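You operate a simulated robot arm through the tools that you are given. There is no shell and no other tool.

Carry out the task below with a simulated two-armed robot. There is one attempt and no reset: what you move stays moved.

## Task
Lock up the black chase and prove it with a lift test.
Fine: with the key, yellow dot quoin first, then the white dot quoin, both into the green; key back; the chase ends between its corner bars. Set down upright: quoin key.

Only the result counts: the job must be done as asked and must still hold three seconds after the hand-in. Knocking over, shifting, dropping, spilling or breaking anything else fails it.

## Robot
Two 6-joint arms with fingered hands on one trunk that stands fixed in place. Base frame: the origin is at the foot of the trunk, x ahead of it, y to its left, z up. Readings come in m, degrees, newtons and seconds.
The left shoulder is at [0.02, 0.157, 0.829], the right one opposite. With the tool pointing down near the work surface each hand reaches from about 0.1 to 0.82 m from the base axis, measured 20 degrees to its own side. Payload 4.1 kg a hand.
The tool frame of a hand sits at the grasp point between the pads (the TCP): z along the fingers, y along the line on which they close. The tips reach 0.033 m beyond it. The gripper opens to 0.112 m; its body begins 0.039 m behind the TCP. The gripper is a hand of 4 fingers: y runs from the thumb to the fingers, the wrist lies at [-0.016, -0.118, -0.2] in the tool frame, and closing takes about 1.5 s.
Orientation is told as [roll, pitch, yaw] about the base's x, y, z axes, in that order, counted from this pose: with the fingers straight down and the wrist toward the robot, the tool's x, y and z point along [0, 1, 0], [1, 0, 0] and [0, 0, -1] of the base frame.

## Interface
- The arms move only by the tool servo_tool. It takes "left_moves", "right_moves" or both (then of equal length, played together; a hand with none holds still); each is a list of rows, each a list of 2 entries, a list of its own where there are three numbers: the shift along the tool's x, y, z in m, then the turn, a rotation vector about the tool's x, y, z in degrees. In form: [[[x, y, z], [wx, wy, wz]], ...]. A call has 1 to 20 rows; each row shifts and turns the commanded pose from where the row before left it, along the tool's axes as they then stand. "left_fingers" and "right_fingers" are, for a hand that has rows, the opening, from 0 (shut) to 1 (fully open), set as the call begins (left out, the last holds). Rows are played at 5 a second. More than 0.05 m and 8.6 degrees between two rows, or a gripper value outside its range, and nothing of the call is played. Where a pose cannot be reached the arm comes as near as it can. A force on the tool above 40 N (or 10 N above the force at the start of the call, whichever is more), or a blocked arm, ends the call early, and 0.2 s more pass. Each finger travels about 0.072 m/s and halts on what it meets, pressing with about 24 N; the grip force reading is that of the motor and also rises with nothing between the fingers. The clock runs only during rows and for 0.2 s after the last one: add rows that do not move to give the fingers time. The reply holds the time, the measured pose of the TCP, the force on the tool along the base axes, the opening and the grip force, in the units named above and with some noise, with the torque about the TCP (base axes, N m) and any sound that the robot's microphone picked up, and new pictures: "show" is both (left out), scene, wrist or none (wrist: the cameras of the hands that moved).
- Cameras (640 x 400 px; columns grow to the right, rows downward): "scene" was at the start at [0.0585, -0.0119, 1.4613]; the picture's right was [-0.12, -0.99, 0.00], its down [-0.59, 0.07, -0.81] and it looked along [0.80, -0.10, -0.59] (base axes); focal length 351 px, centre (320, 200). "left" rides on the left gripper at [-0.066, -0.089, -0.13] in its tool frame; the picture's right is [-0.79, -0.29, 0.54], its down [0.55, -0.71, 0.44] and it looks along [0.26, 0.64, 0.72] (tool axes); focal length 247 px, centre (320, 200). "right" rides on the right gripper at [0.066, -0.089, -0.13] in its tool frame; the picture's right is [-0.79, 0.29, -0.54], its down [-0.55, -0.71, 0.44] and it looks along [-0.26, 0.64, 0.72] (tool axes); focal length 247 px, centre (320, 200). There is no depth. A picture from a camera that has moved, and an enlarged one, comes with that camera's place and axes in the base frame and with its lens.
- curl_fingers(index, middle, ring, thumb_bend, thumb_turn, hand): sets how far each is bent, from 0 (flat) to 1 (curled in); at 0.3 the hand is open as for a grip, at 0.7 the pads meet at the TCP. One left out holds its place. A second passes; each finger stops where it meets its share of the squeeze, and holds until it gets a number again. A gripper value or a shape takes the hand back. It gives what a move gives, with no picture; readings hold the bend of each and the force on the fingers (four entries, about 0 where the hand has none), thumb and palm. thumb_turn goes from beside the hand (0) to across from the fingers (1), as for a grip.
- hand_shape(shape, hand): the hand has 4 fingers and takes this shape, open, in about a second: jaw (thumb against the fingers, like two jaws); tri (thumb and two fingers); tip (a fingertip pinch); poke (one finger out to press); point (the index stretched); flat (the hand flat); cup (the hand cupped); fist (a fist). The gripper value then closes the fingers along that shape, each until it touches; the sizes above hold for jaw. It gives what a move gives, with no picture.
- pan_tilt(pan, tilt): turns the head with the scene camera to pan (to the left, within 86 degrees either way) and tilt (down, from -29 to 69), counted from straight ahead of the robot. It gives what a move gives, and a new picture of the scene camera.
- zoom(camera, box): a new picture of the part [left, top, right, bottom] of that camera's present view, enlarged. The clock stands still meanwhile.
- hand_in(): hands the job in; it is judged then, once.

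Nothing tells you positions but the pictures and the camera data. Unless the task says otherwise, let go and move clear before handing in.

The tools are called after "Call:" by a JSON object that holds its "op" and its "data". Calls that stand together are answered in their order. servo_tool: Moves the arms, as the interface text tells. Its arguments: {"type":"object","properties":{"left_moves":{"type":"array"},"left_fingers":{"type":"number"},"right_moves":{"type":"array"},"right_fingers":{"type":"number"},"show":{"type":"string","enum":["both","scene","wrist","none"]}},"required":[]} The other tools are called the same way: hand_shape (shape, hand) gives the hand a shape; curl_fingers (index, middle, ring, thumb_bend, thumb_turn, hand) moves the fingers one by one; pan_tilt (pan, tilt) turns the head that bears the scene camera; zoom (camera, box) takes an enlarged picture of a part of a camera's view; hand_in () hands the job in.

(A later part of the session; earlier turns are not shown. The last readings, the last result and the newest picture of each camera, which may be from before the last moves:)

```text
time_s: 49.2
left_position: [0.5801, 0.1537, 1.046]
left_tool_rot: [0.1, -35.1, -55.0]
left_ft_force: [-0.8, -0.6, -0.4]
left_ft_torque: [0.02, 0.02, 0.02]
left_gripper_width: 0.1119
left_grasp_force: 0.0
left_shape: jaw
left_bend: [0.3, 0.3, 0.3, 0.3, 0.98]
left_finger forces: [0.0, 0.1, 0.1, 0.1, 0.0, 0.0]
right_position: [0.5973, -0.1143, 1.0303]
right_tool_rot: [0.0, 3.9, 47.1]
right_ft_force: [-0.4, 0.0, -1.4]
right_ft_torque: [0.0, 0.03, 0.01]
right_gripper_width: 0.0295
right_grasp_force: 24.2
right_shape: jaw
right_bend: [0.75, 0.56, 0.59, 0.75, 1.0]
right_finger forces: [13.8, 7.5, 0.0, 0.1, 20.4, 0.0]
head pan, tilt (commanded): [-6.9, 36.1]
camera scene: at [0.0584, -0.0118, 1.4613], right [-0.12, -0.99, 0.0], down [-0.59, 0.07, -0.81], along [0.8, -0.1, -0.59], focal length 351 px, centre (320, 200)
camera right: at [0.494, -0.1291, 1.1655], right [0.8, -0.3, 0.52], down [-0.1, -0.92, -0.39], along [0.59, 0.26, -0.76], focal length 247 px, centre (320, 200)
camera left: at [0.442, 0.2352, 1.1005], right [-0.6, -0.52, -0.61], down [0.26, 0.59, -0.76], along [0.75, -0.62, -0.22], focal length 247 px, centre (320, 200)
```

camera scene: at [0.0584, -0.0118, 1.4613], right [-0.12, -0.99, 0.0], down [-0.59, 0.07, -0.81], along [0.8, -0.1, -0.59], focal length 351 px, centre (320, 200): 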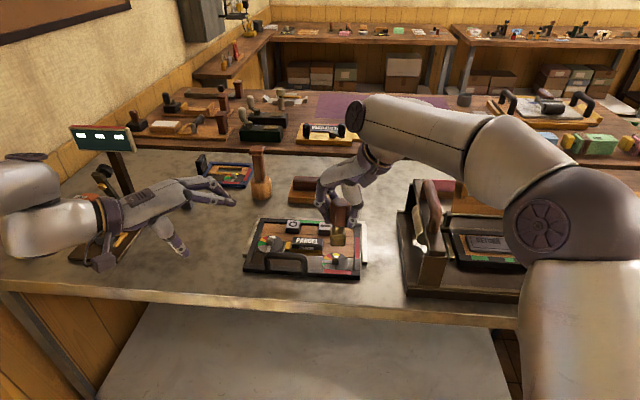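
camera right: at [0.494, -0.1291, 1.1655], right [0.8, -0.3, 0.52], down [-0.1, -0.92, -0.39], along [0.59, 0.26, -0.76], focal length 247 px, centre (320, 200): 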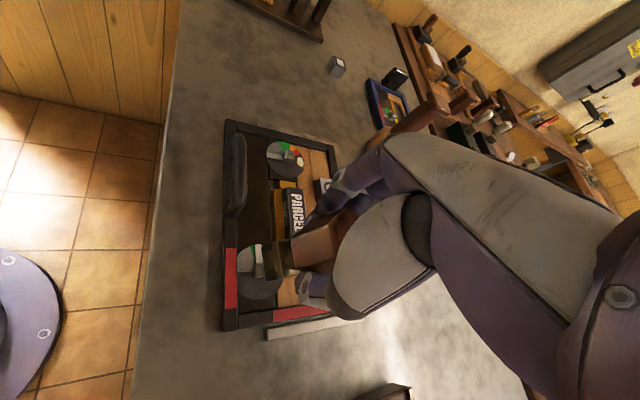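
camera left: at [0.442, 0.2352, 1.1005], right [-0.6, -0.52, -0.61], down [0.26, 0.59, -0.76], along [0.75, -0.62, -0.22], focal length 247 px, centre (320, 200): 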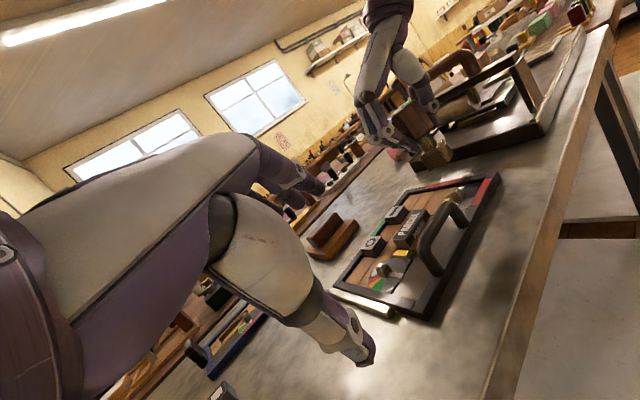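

Now a clear side view of the white-dot quoin and the key. I'll zoom in to locate the white post and the key's socket.

Call:
{"op": "zoom", "data": {"camera": "left", "box": [345, 235, 435, 305]}}

Call:
{"op": "zoom", "data": {"camera": "scene", "box": [240, 200, 320, 280]}}

Call:
{"op": "zoom", "data": {"camera": "left", "box": [380, 90, 480, 180]}}

Call:
{"op": "zoom", "data": {"camera": "scene", "box": [300, 180, 380, 280]}}

Call:
{"op": "zoom", "data": {"camera": "right", "box": [220, 120, 340, 320]}}

```text
5.71 times, centred on (390, 270) of left
camera zoom: at [0.442, 0.2352, 1.1005], right [-0.6, -0.52, -0.61], down [0.26, 0.59, -0.76], along [0.75, -0.62, -0.22], focal length 1411 px, centre (-80, -200)
```

zoom: 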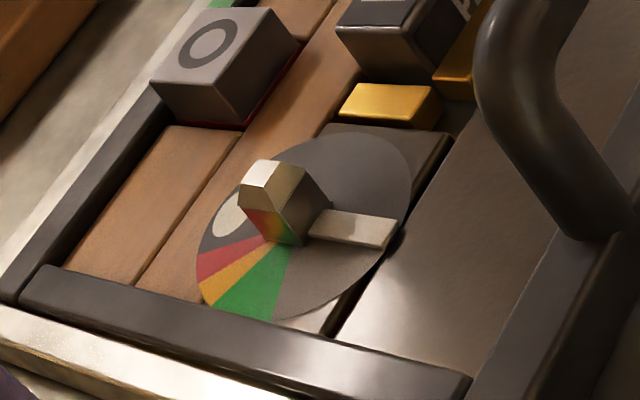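

```text
5.00 times, centred on (280, 240) of scene
camera zoom: at [0.0584, -0.0118, 1.4613], right [-0.12, -0.99, 0.0], down [-0.59, 0.07, -0.81], along [0.8, -0.1, -0.59], focal length 1754 px, centre (520, 0)
```

zoom: 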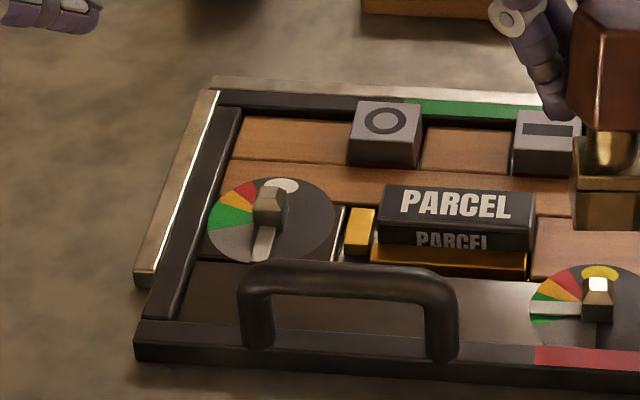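

```text
4.44 times, centred on (430, 135) of left
camera zoom: at [0.442, 0.2352, 1.1005], right [-0.6, -0.52, -0.61], down [0.26, 0.59, -0.76], along [0.75, -0.62, -0.22], focal length 1098 px, centre (-169, 489)
```

zoom: 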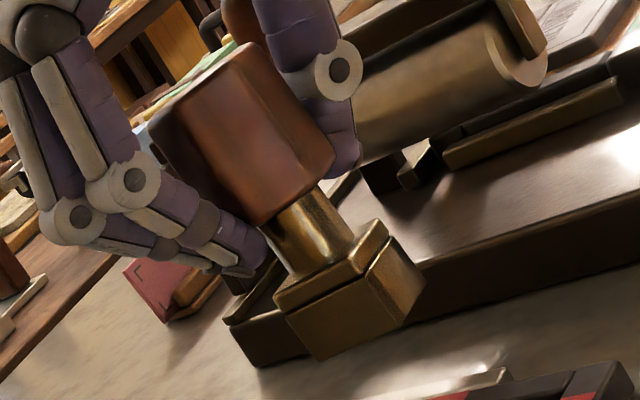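

```text
4.00 times, centred on (340, 230) of scene
camera zoom: at [0.0584, -0.0118, 1.4613], right [-0.12, -0.99, 0.0], down [-0.59, 0.07, -0.81], along [0.8, -0.1, -0.59], focal length 1403 px, centre (240, 80)
```

zoom: 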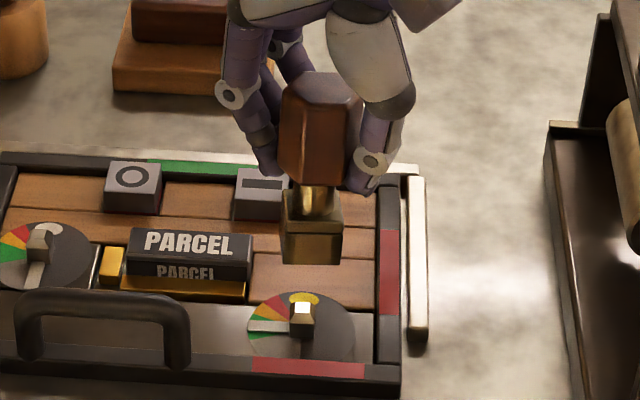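

```text
2.00 times, centred on (280, 220) of right
camera zoom: at [0.494, -0.1291, 1.1655], right [0.8, -0.3, 0.52], down [-0.1, -0.92, -0.39], along [0.59, 0.26, -0.76], focal length 494 px, centre (400, 160)
```

zoom: 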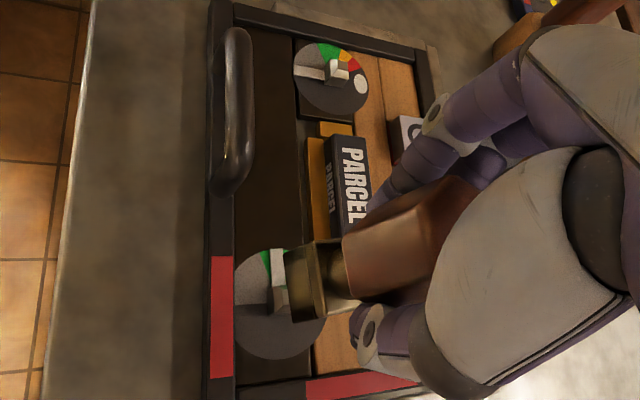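

Yellow's pointer sits in green. The white post is at about (0.675, 0.031) and the key hangs upright. I'll back the left hand off a little more and carry the key over to above the white post.

Call:
{"op": "servo_tool", "data": {"left_moves": [[[-0.0062, -0.0228, -0.0283], [0, 0, 0]], [[-0.0062, -0.0228, -0.0283], [0, 0, 0]], [[0, 0, 0], [0, 0, 0]], [[0, 0, 0], [0, 0, 0]], [[0, 0, 0], [0, 0, 0]], [[0, 0, 0], [0, 0, 0]], [[0, 0, 0], [0, 0, 0]]], "right_moves": [[[0, 0, 0], [0, 0, 0]], [[0, 0, 0], [0, 0, 0]], [[0.0099, 0.0402, -0.0028], [0, 0, 0]], [[0.0099, 0.0402, -0.0028], [0, 0, 0]], [[0.0099, 0.0402, -0.0028], [0, 0, 0]], [[0.0099, 0.0402, -0.0028], [0, 0, 0]], [[0, 0, 0], [0, 0, 0]]], "show": "both"}}

Call:
{"op": "zoom", "data": {"camera": "left", "box": [330, 180, 430, 290]}}

Call:
{"op": "zoom", "data": {"camera": "right", "box": [220, 190, 340, 310]}}

Call:
{"op": "zoom", "data": {"camera": "scene", "box": [240, 180, 320, 260]}}

```text
time_s: 50.8
left_position: [0.5295, 0.2037, 1.066]
left_tool_rot: [0.1, -35.2, -55.0]
left_ft_force: [-0.1, 0.4, -0.1]
left_ft_torque: [0.02, 0.02, 0.03]
left_gripper_width: 0.1121
left_grasp_force: 0.0
left_shape: jaw
left_bend: [0.3, 0.3, 0.3, 0.3, 0.98]
left_finger forces: [0.0, 0.1, 0.0, 0.0, 0.1, 0.0]
right_position: [0.6669, 0.0274, 1.0217]
right_tool_rot: [0.0, 4.1, 47.0]
right_ft_force: [0.0, -0.1, -2.3]
right_ft_torque: [0.0, -0.03, -0.01]
right_gripper_width: 0.0296
right_grasp_force: 23.8
right_shape: jaw
right_bend: [0.75, 0.56, 0.59, 0.75, 1.0]
right_finger forces: [13.8, 7.4, 0.1, 0.0, 20.4, 0.1]
right hand out of reach, approached as far as the arm can: row 6
head pan, tilt (commanded): [-6.9, 36.1]
camera scene: at [0.0586, -0.0119, 1.4613], right [-0.12, -0.99, 0.0], down [-0.59, 0.07, -0.81], along [0.8, -0.1, -0.59], focal length 351 px, centre (320, 200)
camera right: at [0.5652, 0.014, 1.1583], right [0.8, -0.3, 0.52], down [-0.1, -0.92, -0.38], along [0.59, 0.26, -0.76], focal length 247 px, centre (320, 200)
camera left: at [0.3916, 0.2865, 1.1202], right [-0.6, -0.52, -0.61], down [0.26, 0.59, -0.76], along [0.75, -0.62, -0.22], focal length 247 px, centre (320, 200)
```

scene: 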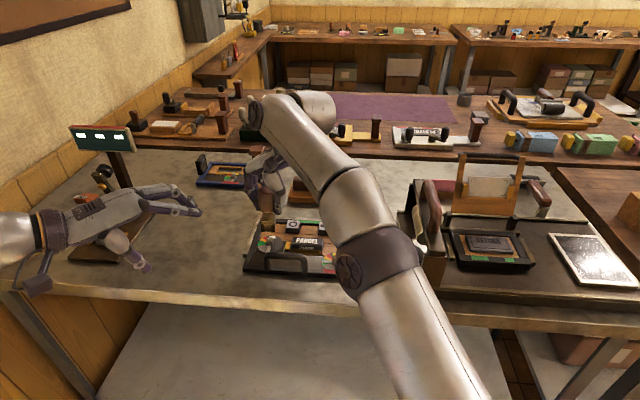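
right: 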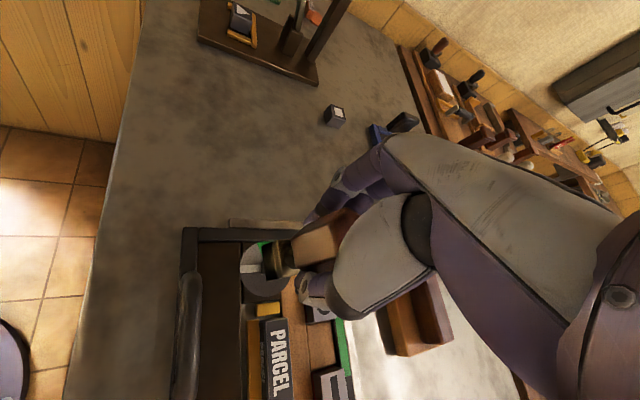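
left: 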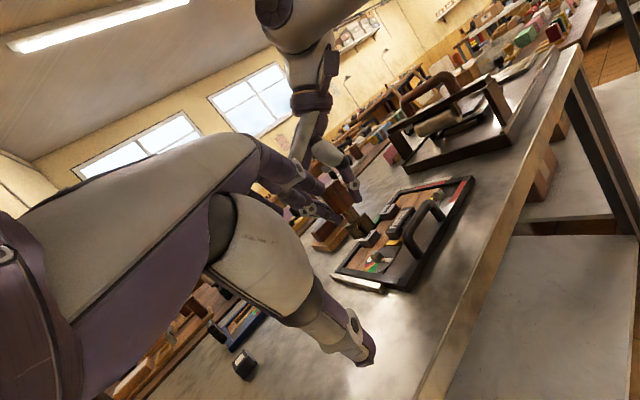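

```text
3.64 times, centred on (380, 235) of left
camera zoom: at [0.3916, 0.2865, 1.1202], right [-0.6, -0.52, -0.61], down [0.26, 0.59, -0.76], along [0.75, -0.62, -0.22], focal length 898 px, centre (102, 73)
```

zoom: 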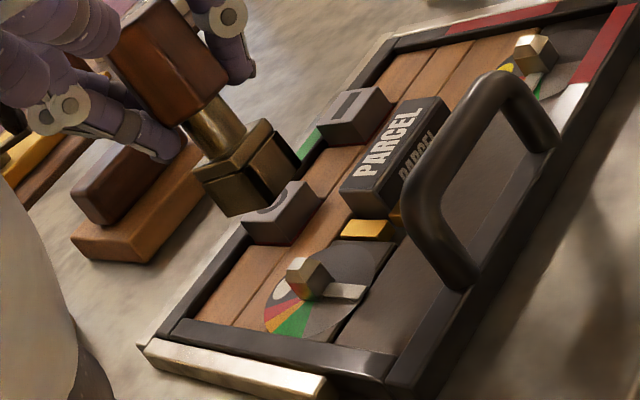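

```text
3.33 times, centred on (280, 250) of right
camera zoom: at [0.5652, 0.014, 1.1583], right [0.8, -0.3, 0.52], down [-0.1, -0.92, -0.38], along [0.59, 0.26, -0.76], focal length 823 px, centre (453, 33)
```

zoom: 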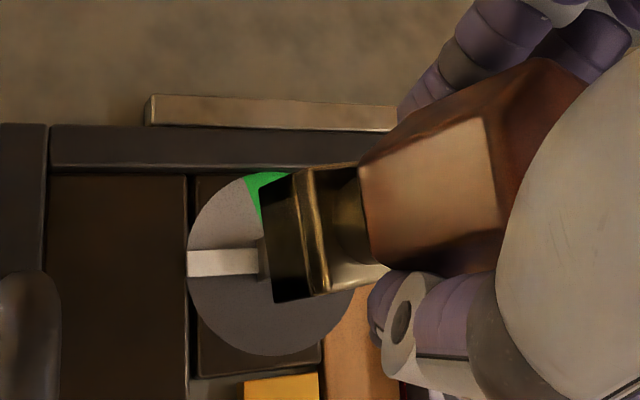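

```text
5.00 times, centred on (280, 220) of scene
camera zoom: at [0.0586, -0.0119, 1.4613], right [-0.12, -0.99, 0.0], down [-0.59, 0.07, -0.81], along [0.8, -0.1, -0.59], focal length 1754 px, centre (520, 100)
```

zoom: 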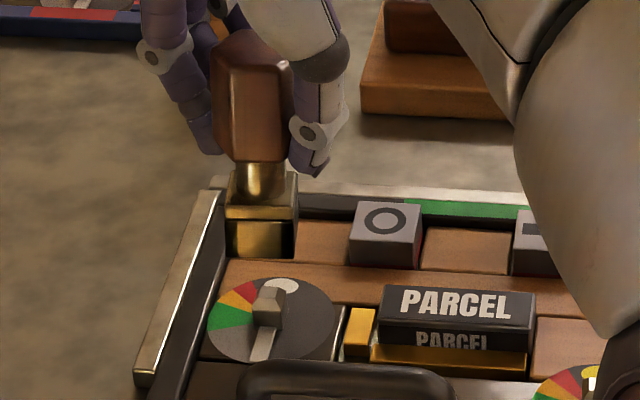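

The arm reported being at its reach limit at this height; lower down it should reach further. I'll lower 2.5 cm and measure.

Call:
{"op": "servo_tool", "data": {"right_moves": [[[0, 0.0009, 0.0125], [0, 0, 0]], [[0, 0.0009, 0.0125], [0, 0, 0]], [[0, 0, 0], [0, 0, 0]]], "show": "none"}}

Call:
{"op": "zoom", "data": {"camera": "left", "box": [340, 210, 420, 280]}}

Call:
{"op": "zoom", "data": {"camera": "right", "box": [220, 200, 340, 300]}}

Call:
{"op": "zoom", "data": {"camera": "scene", "box": [250, 190, 310, 250]}}

```text
time_s: 51.6
left_position: [0.5299, 0.2037, 1.0656]
left_tool_rot: [0.2, -35.1, -55.0]
left_ft_force: [-0.4, 0.0, 0.5]
left_ft_torque: [-0.01, -0.01, 0.0]
left_gripper_width: 0.1117
left_grasp_force: 0.1
left_shape: jaw
left_bend: [0.3, 0.3, 0.3, 0.3, 0.98]
left_finger forces: [0.1, 0.0, 0.1, 0.0, 0.0, 0.1]
right_position: [0.6673, 0.0274, 0.9997]
right_tool_rot: [0.0, 3.9, 47.0]
right_ft_force: [0.2, -0.2, -0.9]
right_ft_torque: [0.04, 0.01, 0.02]
right_gripper_width: 0.0296
right_grasp_force: 23.9
right_shape: jaw
right_bend: [0.75, 0.56, 0.59, 0.75, 1.0]
right_finger forces: [13.7, 7.5, 0.1, 0.0, 20.4, 0.0]
head pan, tilt (commanded): [-6.9, 36.1]
```

```text
5.71 times, centred on (380, 245) of left
camera zoom: at [0.3916, 0.2865, 1.1202], right [-0.6, -0.52, -0.61], down [0.26, 0.59, -0.76], along [0.75, -0.62, -0.22], focal length 1411 px, centre (-23, -57)
```

zoom: 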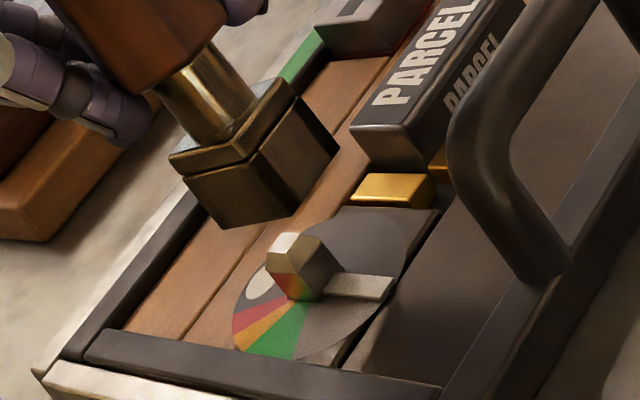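

```text
4.00 times, centred on (280, 250) of right
camera zoom: at [0.5649, 0.0136, 1.1342], right [0.8, -0.3, 0.52], down [-0.1, -0.92, -0.39], along [0.59, 0.26, -0.76], focal length 988 px, centre (480, 0)
```

zoom: 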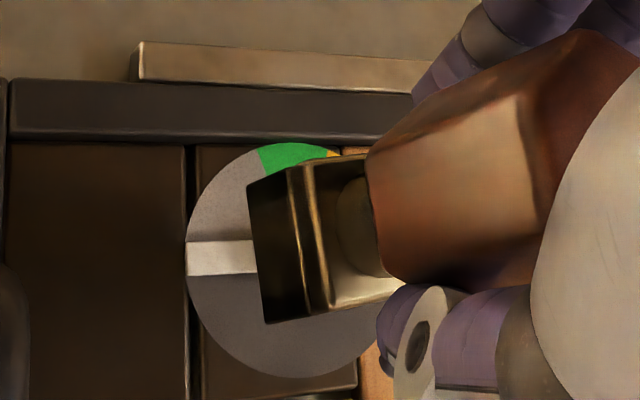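

```text
6.67 times, centred on (280, 220) of scene
camera zoom: at [0.0586, -0.0118, 1.4613], right [-0.12, -0.99, 0.0], down [-0.59, 0.07, -0.81], along [0.8, -0.1, -0.59], focal length 2338 px, centre (587, 67)
```

zoom: 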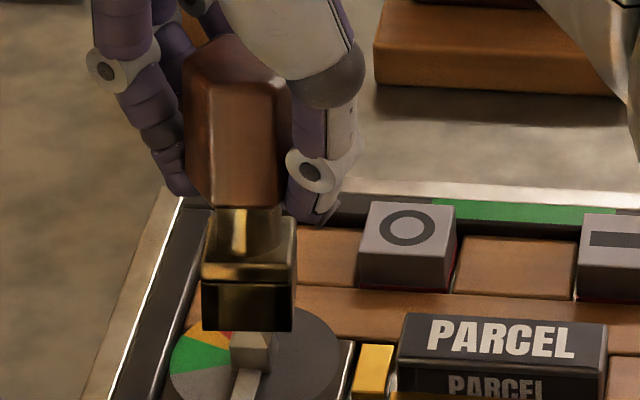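

The key is laterally aligned but about 1 cm short of the white post. I'll move it forward and slightly down.

Call:
{"op": "servo_tool", "data": {"right_moves": [[[-0.0033, 0.004, 0.0027], [0, 0, 0]], [[-0.0033, 0.004, 0.0027], [0, 0, 0]], [[0, 0, 0], [0, 0, 0]]], "show": "none"}}

Call:
{"op": "zoom", "data": {"camera": "left", "box": [340, 210, 420, 280]}}

Call:
{"op": "zoom", "data": {"camera": "right", "box": [220, 200, 340, 300]}}

Call:
{"op": "zoom", "data": {"camera": "scene", "box": [250, 190, 310, 250]}}

```text
time_s: 52.4
left_position: [0.5305, 0.2046, 1.0668]
left_tool_rot: [0.1, -35.2, -55.0]
left_ft_force: [0.0, -1.2, -0.3]
left_ft_torque: [0.02, -0.01, 0.01]
left_gripper_width: 0.1122
left_grasp_force: 0.0
left_shape: jaw
left_bend: [0.3, 0.3, 0.3, 0.3, 0.98]
left_finger forces: [0.1, 0.0, 0.0, 0.0, 0.0, 0.0]
right_position: [0.6769, 0.0268, 0.9936]
right_tool_rot: [0.1, 4.1, 47.0]
right_ft_force: [0.0, -0.2, -1.2]
right_ft_torque: [0.0, 0.03, 0.0]
right_gripper_width: 0.0294
right_grasp_force: 24.2
right_shape: jaw
right_bend: [0.75, 0.56, 0.59, 0.75, 1.0]
right_finger forces: [13.7, 7.4, 0.0, 0.0, 20.3, 0.0]
head pan, tilt (commanded): [-6.9, 36.1]
```

```text
5.71 times, centred on (380, 245) of left
camera zoom: at [0.3916, 0.2865, 1.1202], right [-0.6, -0.52, -0.61], down [0.26, 0.59, -0.76], along [0.75, -0.62, -0.22], focal length 1411 px, centre (-23, -57)
```

zoom: 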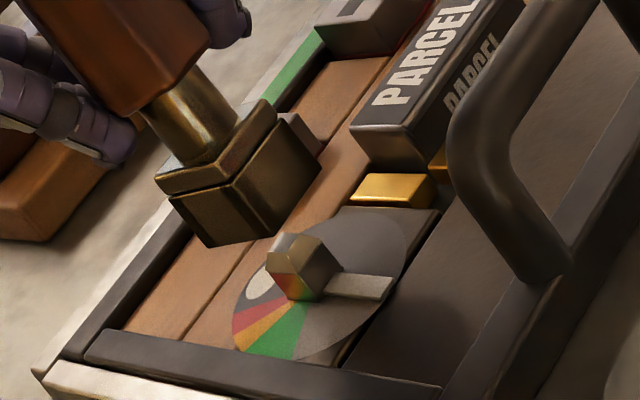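

```text
4.00 times, centred on (280, 250) of right
camera zoom: at [0.5751, 0.0141, 1.1288], right [0.8, -0.3, 0.52], down [-0.1, -0.92, -0.38], along [0.59, 0.26, -0.76], focal length 988 px, centre (480, 0)
```

zoom: 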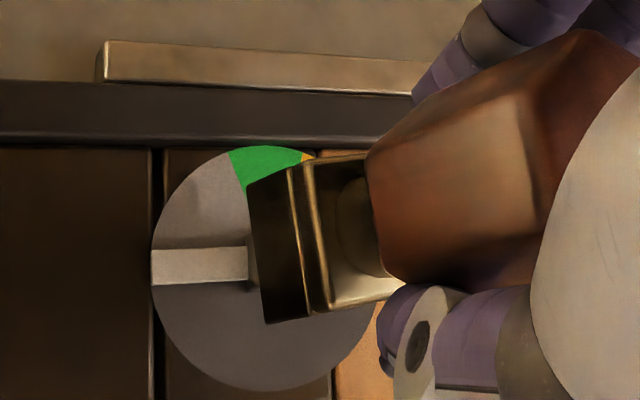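

```text
6.67 times, centred on (280, 220) of scene
camera zoom: at [0.0585, -0.0119, 1.4613], right [-0.12, -0.99, 0.0], down [-0.59, 0.07, -0.81], along [0.8, -0.1, -0.59], focal length 2338 px, centre (587, 67)
```

zoom: 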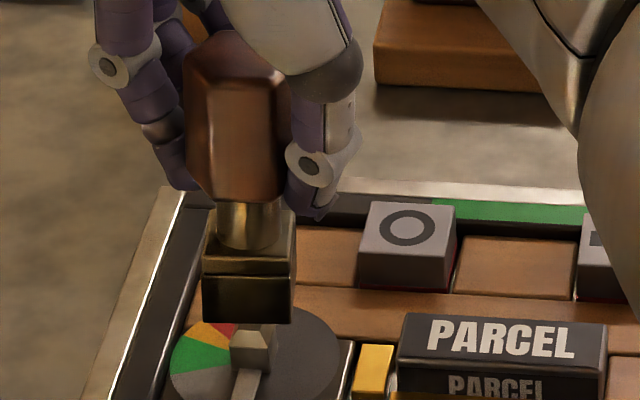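

Key and post agree to within about 2 mm, with the key ~4° off in yaw. I'll correct that and lower gently onto the post.

Call:
{"op": "servo_tool", "data": {"right_moves": [[[0.0009, 0.0009, 0], [0, 0.28, 3.99]], [[0, 0.0003, 0.004], [0, 0, 0]], [[0, 0.0003, 0.004], [0, 0, 0]], [[0, 0.0003, 0.004], [0, 0, 0]], [[0, 0.0003, 0.004], [0, 0, 0]], [[0, 0, 0], [0, 0, 0]]], "show": "none"}}

Call:
{"op": "zoom", "data": {"camera": "left", "box": [340, 210, 420, 280]}}

Call:
{"op": "zoom", "data": {"camera": "right", "box": [220, 200, 340, 300]}}

Call:
{"op": "zoom", "data": {"camera": "scene", "box": [250, 190, 310, 250]}}

```text
time_s: 53.8
left_position: [0.5287, 0.2035, 1.0657]
left_tool_rot: [0.1, -35.1, -55.0]
left_ft_force: [-1.3, 0.3, 0.0]
left_ft_torque: [0.01, 0.03, -0.01]
left_gripper_width: 0.1118
left_grasp_force: 0.0
left_shape: jaw
left_bend: [0.3, 0.3, 0.3, 0.3, 0.98]
left_finger forces: [0.1, 0.0, 0.1, 0.0, 0.0, 0.1]
right_position: [0.6781, 0.0291, 0.9772]
right_tool_rot: [0.1, 4.0, 43.0]
right_ft_force: [-0.2, -0.5, -0.3]
right_ft_torque: [0.01, -0.03, -0.01]
right_gripper_width: 0.0296
right_grasp_force: 24.4
right_shape: jaw
right_bend: [0.75, 0.56, 0.59, 0.75, 1.0]
right_finger forces: [13.7, 7.5, 0.1, 0.1, 20.4, 0.0]
head pan, tilt (commanded): [-6.9, 36.1]
```

```text
5.71 times, centred on (380, 245) of left
camera zoom: at [0.3916, 0.2865, 1.1202], right [-0.6, -0.52, -0.61], down [0.26, 0.59, -0.76], along [0.75, -0.62, -0.22], focal length 1411 px, centre (-23, -57)
```

zoom: 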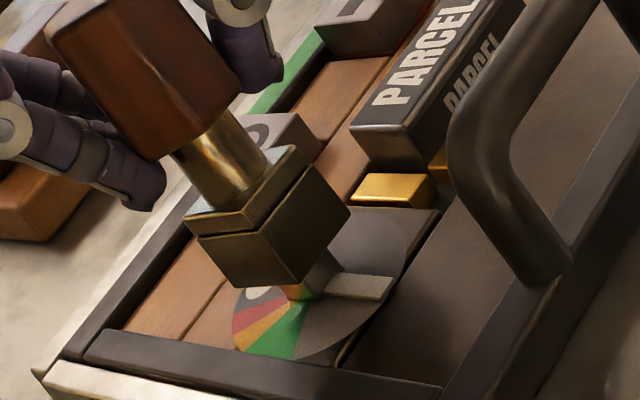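

```text
4.00 times, centred on (280, 250) of right
camera zoom: at [0.5743, 0.0223, 1.1127], right [0.78, -0.36, 0.52], down [-0.16, -0.91, -0.39], along [0.61, 0.21, -0.76], focal length 988 px, centre (480, 0)
```

zoom: 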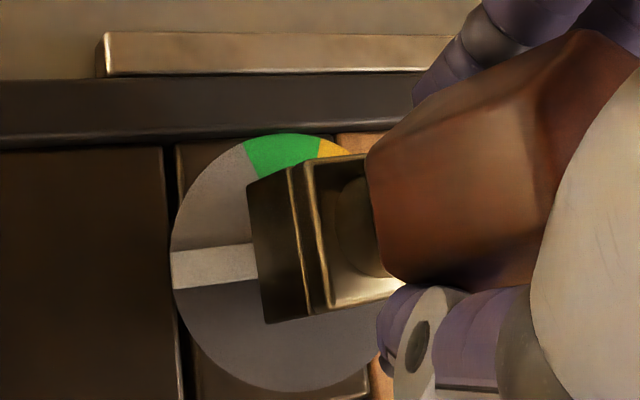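

```text
6.67 times, centred on (280, 220) of scene
camera zoom: at [0.0586, -0.0118, 1.4613], right [-0.12, -0.99, 0.0], down [-0.59, 0.07, -0.81], along [0.8, -0.1, -0.59], focal length 2338 px, centre (587, 67)
```

zoom: 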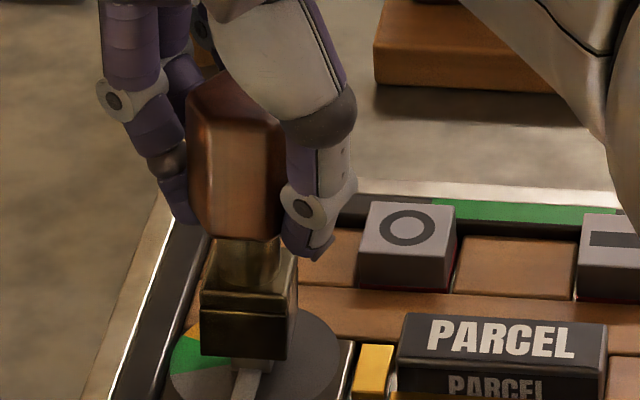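

No contact force and the socket is already below the post's top. Continuing down in small steps to seat it.

Call:
{"op": "servo_tool", "data": {"right_moves": [[[0, 0.0002, 0.003], [0, 0, 0]], [[0, 0.0002, 0.003], [0, 0, 0]], [[0, 0.0001, 0.002], [0, 0, 0]], [[0, 0, 0], [0, 0, 0]]], "show": "none"}}

Call:
{"op": "zoom", "data": {"camera": "left", "box": [340, 210, 420, 280]}}

Call:
{"op": "zoom", "data": {"camera": "scene", "box": [250, 190, 310, 250]}}

```text
time_s: 54.8
left_position: [0.5291, 0.2037, 1.0656]
left_tool_rot: [0.0, -35.1, -55.0]
left_ft_force: [-0.1, 0.5, -0.4]
left_ft_torque: [0.04, 0.0, -0.01]
left_gripper_width: 0.1118
left_grasp_force: 0.0
left_shape: jaw
left_bend: [0.3, 0.3, 0.3, 0.3, 0.98]
left_finger forces: [0.0, 0.0, 0.0, 0.0, 0.0, 0.1]
right_position: [0.6767, 0.0295, 0.9695]
right_tool_rot: [0.0, 4.0, 43.0]
right_ft_force: [0.3, 0.2, -1.3]
right_ft_torque: [-0.04, -0.05, -0.01]
right_gripper_width: 0.0297
right_grasp_force: 24.5
right_shape: jaw
right_bend: [0.75, 0.56, 0.59, 0.75, 1.0]
right_finger forces: [13.6, 7.5, 0.1, 0.0, 20.3, 0.0]
head pan, tilt (commanded): [-6.9, 36.1]
```

```text
5.71 times, centred on (380, 245) of left
camera zoom: at [0.3916, 0.2865, 1.1202], right [-0.6, -0.52, -0.61], down [0.26, 0.59, -0.76], along [0.75, -0.62, -0.22], focal length 1411 px, centre (-23, -57)
```

zoom: 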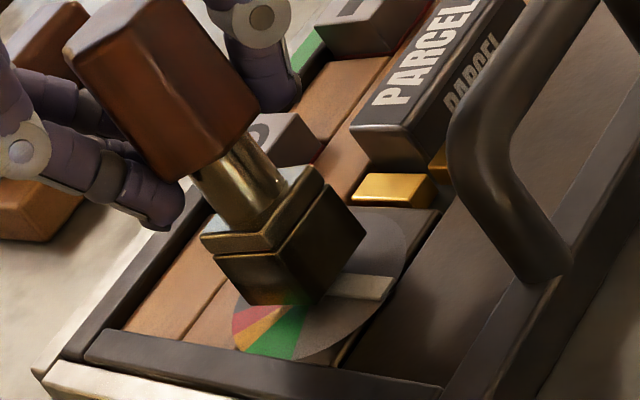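

```text
6.67 times, centred on (280, 220) of scene
camera zoom: at [0.0586, -0.0119, 1.4613], right [-0.12, -0.99, 0.0], down [-0.59, 0.07, -0.81], along [0.8, -0.1, -0.59], focal length 2338 px, centre (587, 67)
```

zoom: 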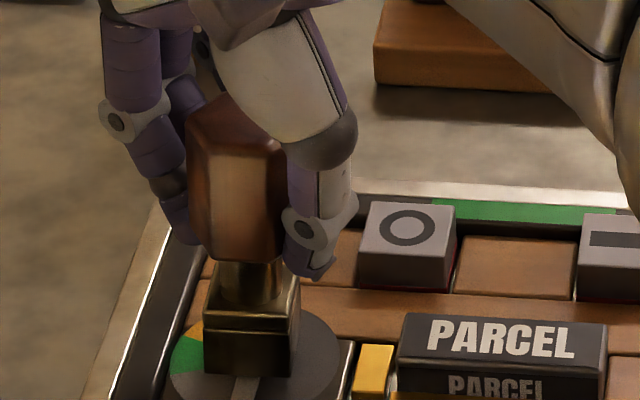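

The key is on the white post. I'll lower 2 mm more and begin the clockwise turn (first taking up the play).

Call:
{"op": "servo_tool", "data": {"right_moves": [[[0, 0.0001, 0.002], [0, 0, 0]], [[0, 0, 0], [0, 0.35, 4.99]], [[0, 0, 0], [0, 0.35, 4.99]], [[0, 0, 0], [0, 0.35, 4.99]], [[0, 0, 0], [0, 0.35, 4.99]], [[0, 0, 0], [0, 0.35, 4.99]], [[0, 0, 0], [0, 0, 0]]], "show": "none"}}

Call:
{"op": "zoom", "data": {"camera": "left", "box": [340, 210, 420, 280]}}

Call:
{"op": "zoom", "data": {"camera": "scene", "box": [250, 190, 310, 250]}}

Call:
{"op": "zoom", "data": {"camera": "right", "box": [220, 200, 340, 300]}}

```text
time_s: 56.4
left_position: [0.53, 0.2039, 1.0656]
left_tool_rot: [0.0, -35.1, -55.0]
left_ft_force: [-0.5, 1.1, 0.4]
left_ft_torque: [0.02, 0.02, -0.02]
left_gripper_width: 0.1117
left_grasp_force: 0.0
left_shape: jaw
left_bend: [0.3, 0.3, 0.3, 0.3, 0.98]
left_finger forces: [0.0, 0.0, 0.0, 0.1, 0.0, 0.1]
right_position: [0.6767, 0.0296, 0.9677]
right_tool_rot: [0.0, 4.0, 17.9]
right_ft_force: [-3.1, -1.2, -2.5]
right_ft_torque: [-0.05, 0.13, 0.05]
right_gripper_width: 0.0294
right_grasp_force: 23.7
right_shape: jaw
right_bend: [0.75, 0.56, 0.59, 0.75, 1.0]
right_finger forces: [13.6, 7.9, 0.0, 0.0, 21.7, 0.0]
head pan, tilt (commanded): [-6.9, 36.1]
```

```text
5.71 times, centred on (380, 245) of left
camera zoom: at [0.3916, 0.2864, 1.1203], right [-0.6, -0.52, -0.61], down [0.26, 0.59, -0.76], along [0.75, -0.62, -0.22], focal length 1411 px, centre (-23, -57)
```

zoom: 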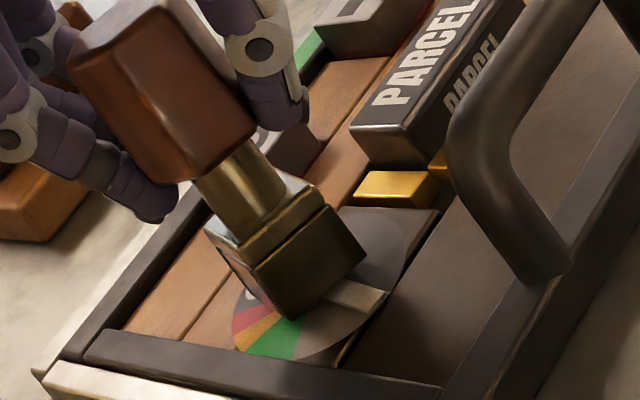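

```text
6.67 times, centred on (280, 220) of scene
camera zoom: at [0.0585, -0.0119, 1.4613], right [-0.12, -0.99, 0.0], down [-0.59, 0.07, -0.81], along [0.8, -0.1, -0.59], focal length 2338 px, centre (587, 67)
```

zoom: 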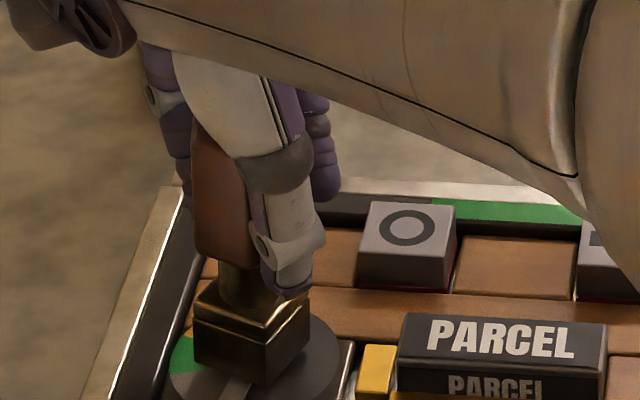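

```text
4.00 times, centred on (280, 250) of right
camera zoom: at [0.5801, 0.067, 1.1031], right [0.55, -0.65, 0.52], down [-0.53, -0.75, -0.38], along [0.64, -0.06, -0.76], focal length 988 px, centre (480, 0)
```

zoom: 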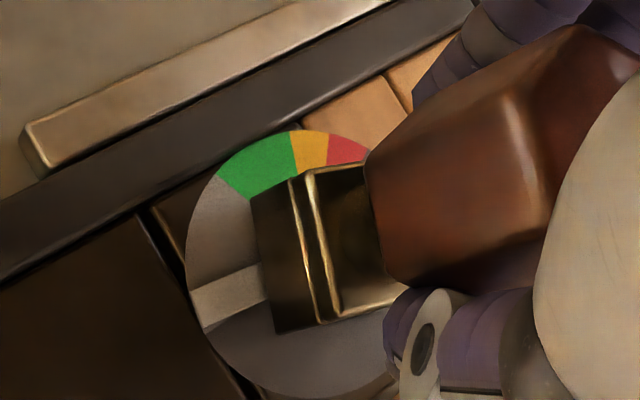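

Engaged; the pointer has started to move. Continuing the stroke 30° to the hand's comfortable limit.

Call:
{"op": "servo_tool", "data": {"right_moves": [[[0, -0.001, 0], [0, 0.35, 4.99]], [[0, 0, 0], [0, 0.35, 4.99]], [[0, 0, 0], [0, 0.35, 4.99]], [[0, -0.001, 0], [0, 0.35, 4.99]], [[0, 0, 0], [0, 0.35, 4.99]], [[0, 0, 0], [0, 0.35, 4.99]], [[0, 0, 0], [0, 0, 0]]], "show": "none"}}

Call:
{"op": "zoom", "data": {"camera": "left", "box": [340, 210, 420, 280]}}

Call:
{"op": "zoom", "data": {"camera": "right", "box": [220, 200, 340, 300]}}

```text
time_s: 58.0
left_position: [0.5298, 0.2032, 1.0657]
left_tool_rot: [0.1, -35.1, -55.0]
left_ft_force: [0.1, -0.6, 0.0]
left_ft_torque: [0.03, -0.02, 0.0]
left_gripper_width: 0.1117
left_grasp_force: 0.0
left_shape: jaw
left_bend: [0.3, 0.3, 0.3, 0.3, 0.98]
left_finger forces: [0.0, 0.0, 0.1, 0.0, 0.0, 0.0]
right_position: [0.6752, 0.0282, 0.9675]
right_tool_rot: [0.0, 4.0, -12.1]
right_ft_force: [-2.0, -0.1, -4.3]
right_ft_torque: [-0.01, 0.1, 0.07]
right_gripper_width: 0.0296
right_grasp_force: 24.0
right_shape: jaw
right_bend: [0.75, 0.56, 0.59, 0.75, 1.0]
right_finger forces: [13.5, 7.9, 0.0, 0.1, 21.3, 0.0]
head pan, tilt (commanded): [-6.9, 36.1]
```

```text
5.71 times, centred on (380, 245) of left
camera zoom: at [0.3916, 0.2865, 1.1202], right [-0.6, -0.52, -0.61], down [0.26, 0.59, -0.76], along [0.75, -0.62, -0.22], focal length 1411 px, centre (-23, -57)
```

zoom: 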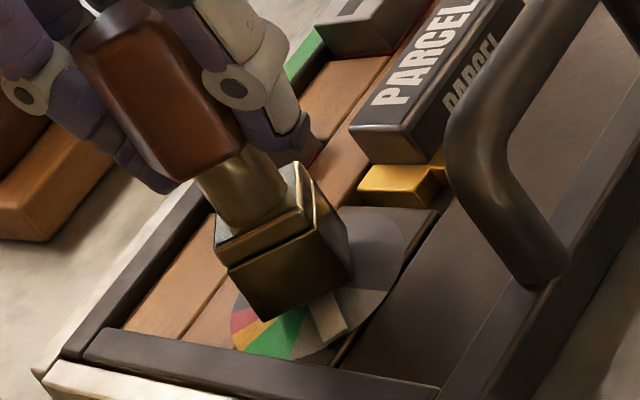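

```text
4.00 times, centred on (280, 250) of right
camera zoom: at [0.6101, 0.1092, 1.1034], right [0.15, -0.84, 0.52], down [-0.84, -0.39, -0.39], along [0.52, -0.38, -0.76], focal length 988 px, centre (480, 0)
```

zoom: 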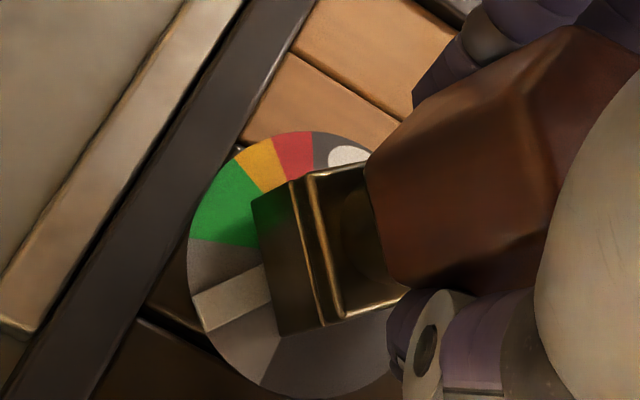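

The pointer is at roughly 40°. The arm can't swing much further left here, so I'll open the hand in place, rotate it back 60° around the key (hex handle), and take a second bite.

Call:
{"op": "servo_tool", "data": {"right_moves": [[[0, 0, 0], [0, -0.35, -4.99]], [[0, 0, 0], [0, 0, 0]]], "show": "none"}}

Call:
{"op": "servo_tool", "data": {"right_moves": [[[0, 0, 0], [0, 0, 0]], [[0, 0, 0], [0, 0, 0]], [[0, 0, 0], [0, 0, 0]], [[0, 0, 0], [0, 0, 0]], [[0, 0, 0], [0, 0, 0]], [[0, 0, 0], [0, 0, 0]], [[0, 0, 0], [0, 0, 0]], [[0, 0, 0], [0, 0, 0]]], "right_fingers": 1.0, "show": "wrist"}}

Call:
{"op": "zoom", "data": {"camera": "left", "box": [300, 150, 440, 290]}}

Call:
{"op": "zoom", "data": {"camera": "scene", "box": [230, 170, 320, 260]}}

```text
time_s: 58.6
left_position: [0.5298, 0.2034, 1.066]
left_tool_rot: [0.1, -35.1, -55.0]
left_ft_force: [-0.1, 0.3, 0.2]
left_ft_torque: [0.01, -0.01, 0.01]
left_gripper_width: 0.112
left_grasp_force: 0.1
left_shape: jaw
left_bend: [0.3, 0.3, 0.3, 0.3, 0.98]
left_finger forces: [0.0, 0.0, 0.0, 0.0, 0.1, 0.0]
right_position: [0.6734, 0.0293, 0.9692]
right_tool_rot: [0.2, 3.9, -7.0]
right_ft_force: [-1.1, -0.7, -0.5]
right_ft_torque: [0.01, 0.11, -0.02]
right_gripper_width: 0.0294
right_grasp_force: 23.9
right_shape: jaw
right_bend: [0.75, 0.56, 0.59, 0.75, 1.0]
right_finger forces: [13.6, 7.8, 0.0, 0.1, 21.1, 0.1]
head pan, tilt (commanded): [-6.9, 36.1]
```

```text
time_s: 60.4
left_position: [0.5303, 0.2041, 1.0658]
left_tool_rot: [0.0, -35.2, -54.9]
left_ft_force: [0.5, -0.5, 0.5]
left_ft_torque: [-0.01, -0.01, 0.0]
left_gripper_width: 0.1117
left_grasp_force: 0.1
left_shape: jaw
left_bend: [0.3, 0.3, 0.3, 0.3, 0.98]
left_finger forces: [0.0, 0.1, 0.0, 0.0, 0.0, 0.0]
right_position: [0.6742, 0.0279, 0.9675]
right_tool_rot: [-0.1, 3.9, -7.0]
right_ft_force: [-0.1, 0.2, -1.5]
right_ft_torque: [-0.02, 0.03, 0.0]
right_gripper_width: 0.1116
right_grasp_force: 0.1
right_shape: jaw
right_bend: [0.3, 0.3, 0.3, 0.3, 0.98]
right_finger forces: [0.0, 0.1, 0.0, 0.0, 0.0, 0.1]
head pan, tilt (commanded): [-6.9, 36.1]
camera right: at [0.6032, 0.1034, 1.1037], right [0.22, -0.83, 0.52], down [-0.8, -0.46, -0.39], along [0.56, -0.33, -0.76], focal length 247 px, centre (320, 200)
```

right: 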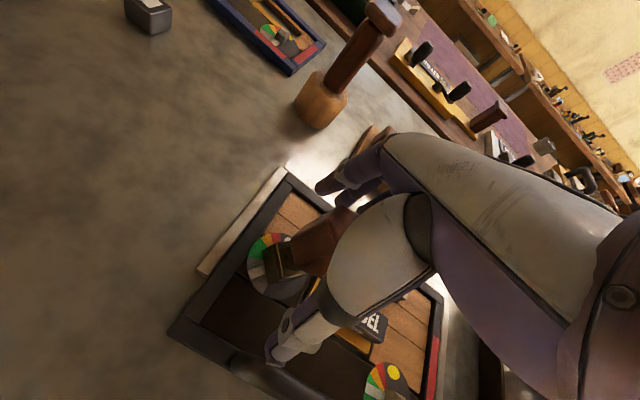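

```text
2.86 times, centred on (370, 220) of left
camera zoom: at [0.3916, 0.2865, 1.1202], right [-0.6, -0.52, -0.61], down [0.26, 0.59, -0.76], along [0.75, -0.62, -0.22], focal length 706 px, centre (177, 143)
```

zoom: 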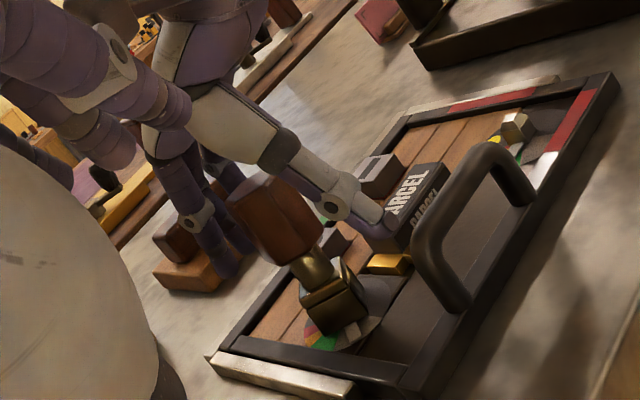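

```text
4.44 times, centred on (275, 215) of scene
camera zoom: at [0.0585, -0.0118, 1.4613], right [-0.12, -0.99, 0.0], down [-0.59, 0.07, -0.81], along [0.8, -0.1, -0.59], focal length 1559 px, centre (520, 133)
```

zoom: 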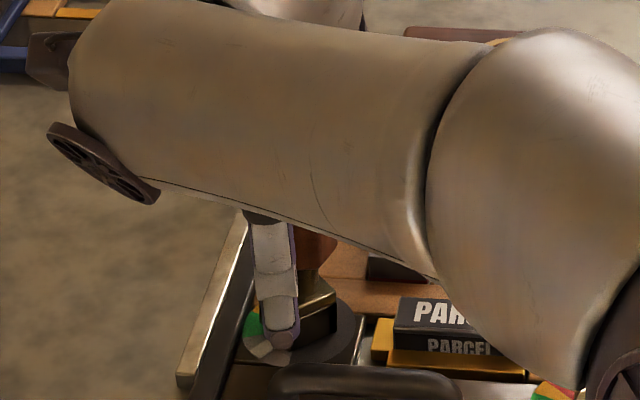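

The key stays on the white post and the pointer stays put. Rotating the open hand 56° back around the handle.

Call:
{"op": "servo_tool", "data": {"right_moves": [[[0, 0, 0], [0, -0.558, -7.98]], [[0, 0, 0], [0, -0.558, -7.98]], [[0, 0, 0], [0, -0.558, -7.98]], [[0, 0, 0], [0, -0.558, -7.98]], [[0, 0, 0], [0, -0.558, -7.98]], [[0, 0, 0], [0, -0.558, -7.98]], [[0, 0, 0], [0, -0.558, -7.98]], [[0, 0, 0], [0, 0, 0]]], "show": "wrist"}}

Call:
{"op": "zoom", "data": {"camera": "left", "box": [300, 150, 440, 290]}}

Call:
{"op": "zoom", "data": {"camera": "scene", "box": [240, 180, 320, 260]}}

```text
time_s: 62.2
left_position: [0.5304, 0.204, 1.065]
left_tool_rot: [0.0, -35.1, -55.1]
left_ft_force: [-0.1, 0.2, -0.5]
left_ft_torque: [-0.02, -0.01, -0.01]
left_gripper_width: 0.1119
left_grasp_force: 0.0
left_shape: jaw
left_bend: [0.3, 0.3, 0.3, 0.3, 0.98]
left_finger forces: [0.0, 0.0, 0.0, 0.0, 0.0, 0.0]
right_position: [0.6738, 0.0288, 0.9679]
right_tool_rot: [0.1, 3.9, 49.0]
right_ft_force: [0.3, -0.1, -0.5]
right_ft_torque: [0.03, 0.01, -0.02]
right_gripper_width: 0.1116
right_grasp_force: 0.0
right_shape: jaw
right_bend: [0.3, 0.3, 0.3, 0.3, 0.98]
right_finger forces: [0.0, 0.1, 0.0, 0.0, 0.1, 0.0]
head pan, tilt (commanded): [-6.9, 36.1]
camera right: at [0.5723, 0.0114, 1.1035], right [0.81, -0.28, 0.52], down [-0.07, -0.92, -0.39], along [0.58, 0.28, -0.76], focal length 247 px, centre (320, 200)
```

right: 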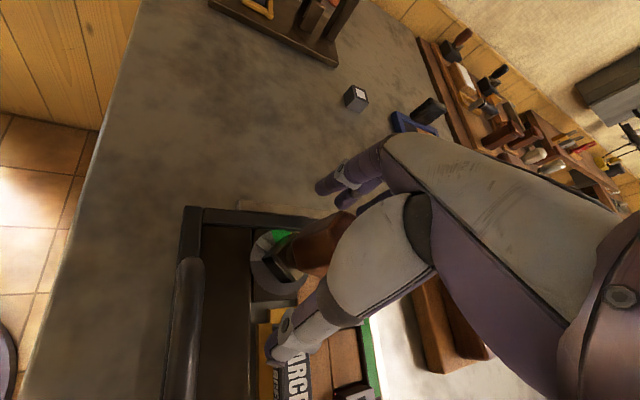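

```text
2.86 times, centred on (370, 220) of left
camera zoom: at [0.3915, 0.2865, 1.1203], right [-0.6, -0.52, -0.61], down [0.26, 0.59, -0.76], along [0.75, -0.62, -0.22], focal length 706 px, centre (177, 143)
```

zoom: 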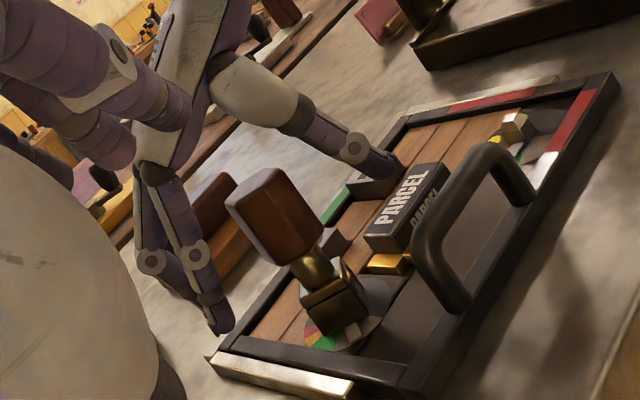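

```text
5.00 times, centred on (280, 220) of scene
camera zoom: at [0.0585, -0.0119, 1.4613], right [-0.12, -0.99, 0.0], down [-0.59, 0.07, -0.81], along [0.8, -0.1, -0.59], focal length 1754 px, centre (520, 100)
```

zoom: 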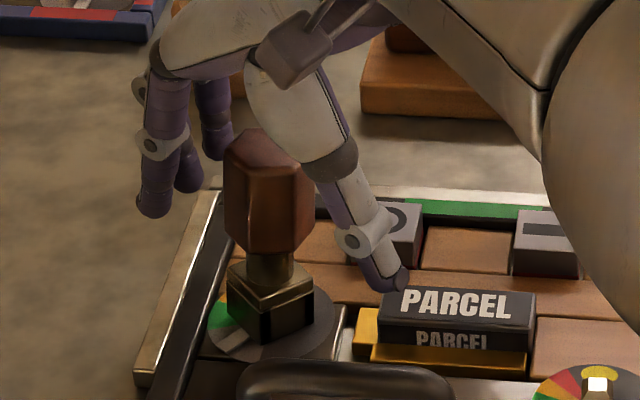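

The key stands upright between thumb and fingers. Closing again on the handle.

Call:
{"op": "servo_tool", "data": {"right_moves": [[[0, 0, 0], [0, 0, 0]], [[0, 0, 0], [0, 0, 0]], [[0, 0, 0], [0, 0, 0]], [[0, 0, 0], [0, 0, 0]], [[0, 0, 0], [0, 0, 0]]], "right_fingers": 0.45, "show": "none"}}

Call:
{"op": "servo_tool", "data": {"right_moves": [[[0, 0, 0], [0, 0, 0]], [[0, 0, 0], [0, 0, 0]], [[0, 0, 0], [0, 0, 0]], [[0, 0, 0], [0, 0, 0]], [[0, 0, 0], [0, 0, 0]]], "right_fingers": 0.0, "show": "none"}}

Call:
{"op": "zoom", "data": {"camera": "left", "box": [320, 170, 430, 280]}}

Call:
{"op": "zoom", "data": {"camera": "scene", "box": [240, 180, 320, 260]}}

Call:
{"op": "zoom", "data": {"camera": "right", "box": [220, 200, 340, 300]}}

```text
time_s: 63.4
left_position: [0.5296, 0.2039, 1.0664]
left_tool_rot: [0.1, -35.1, -55.0]
left_ft_force: [-1.3, 0.5, 0.6]
left_ft_torque: [-0.03, -0.03, 0.01]
left_gripper_width: 0.1115
left_grasp_force: 0.1
left_shape: jaw
left_bend: [0.3, 0.3, 0.3, 0.3, 0.98]
left_finger forces: [0.0, 0.0, 0.1, 0.0, 0.1, 0.0]
right_position: [0.6754, 0.0296, 0.9694]
right_tool_rot: [0.0, 4.0, 49.1]
right_ft_force: [-0.2, 0.1, -0.5]
right_ft_torque: [-0.02, 0.02, 0.03]
right_gripper_width: 0.051
right_grasp_force: 0.0
right_shape: jaw
right_bend: [0.76, 0.46, 0.43, 0.71, 1.0]
right_finger forces: [0.0, 0.1, 0.0, 0.1, 0.0, 0.0]
head pan, tilt (commanded): [-6.9, 36.1]
```

```text
time_s: 64.6
left_position: [0.5301, 0.2031, 1.0651]
left_tool_rot: [0.0, -35.1, -55.0]
left_ft_force: [-0.3, 0.3, -1.1]
left_ft_torque: [0.0, 0.02, 0.02]
left_gripper_width: 0.1117
left_grasp_force: 0.0
left_shape: jaw
left_bend: [0.3, 0.3, 0.3, 0.3, 0.98]
left_finger forces: [0.0, 0.0, 0.0, 0.0, 0.1, 0.0]
right_position: [0.6742, 0.0296, 0.9687]
right_tool_rot: [0.0, 4.0, 49.0]
right_ft_force: [1.1, 0.1, -0.2]
right_ft_torque: [0.05, -0.01, -0.02]
right_gripper_width: 0.0322
right_grasp_force: 24.0
right_shape: jaw
right_bend: [0.76, 0.52, 0.57, 0.75, 1.0]
right_finger forces: [13.6, 7.0, 0.0, 0.1, 19.7, 0.1]
head pan, tilt (commanded): [-6.9, 36.1]
```

```text
3.64 times, centred on (375, 225) of left
camera zoom: at [0.3916, 0.2865, 1.1202], right [-0.6, -0.52, -0.61], down [0.26, 0.59, -0.76], along [0.75, -0.62, -0.22], focal length 898 px, centre (120, 109)
```

zoom: 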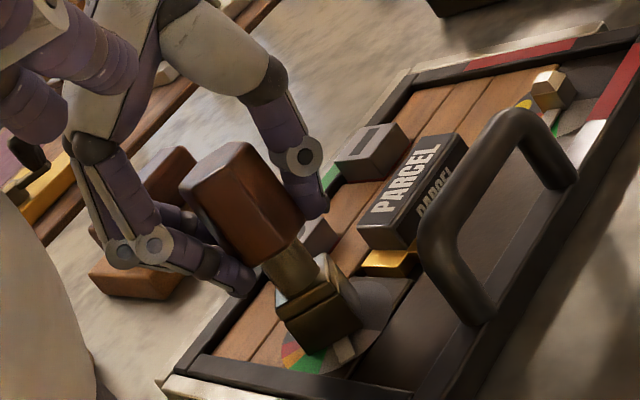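

```text
5.00 times, centred on (280, 220) of scene
camera zoom: at [0.0586, -0.0118, 1.4613], right [-0.12, -0.99, 0.0], down [-0.59, 0.07, -0.81], along [0.8, -0.1, -0.59], focal length 1754 px, centre (520, 100)
```

zoom: 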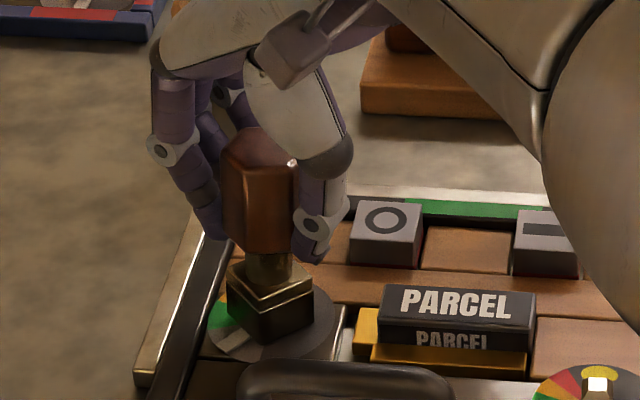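

```text
4.00 times, centred on (280, 250) of right
camera zoom: at [0.5723, 0.0116, 1.1036], right [0.81, -0.28, 0.52], down [-0.07, -0.92, -0.39], along [0.58, 0.28, -0.76], focal length 988 px, centre (480, 0)
```

zoom: 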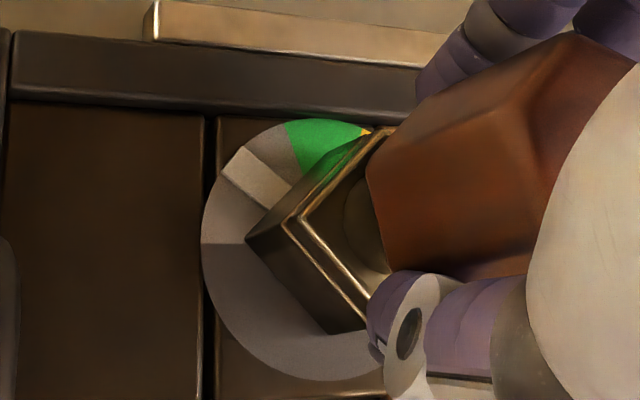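

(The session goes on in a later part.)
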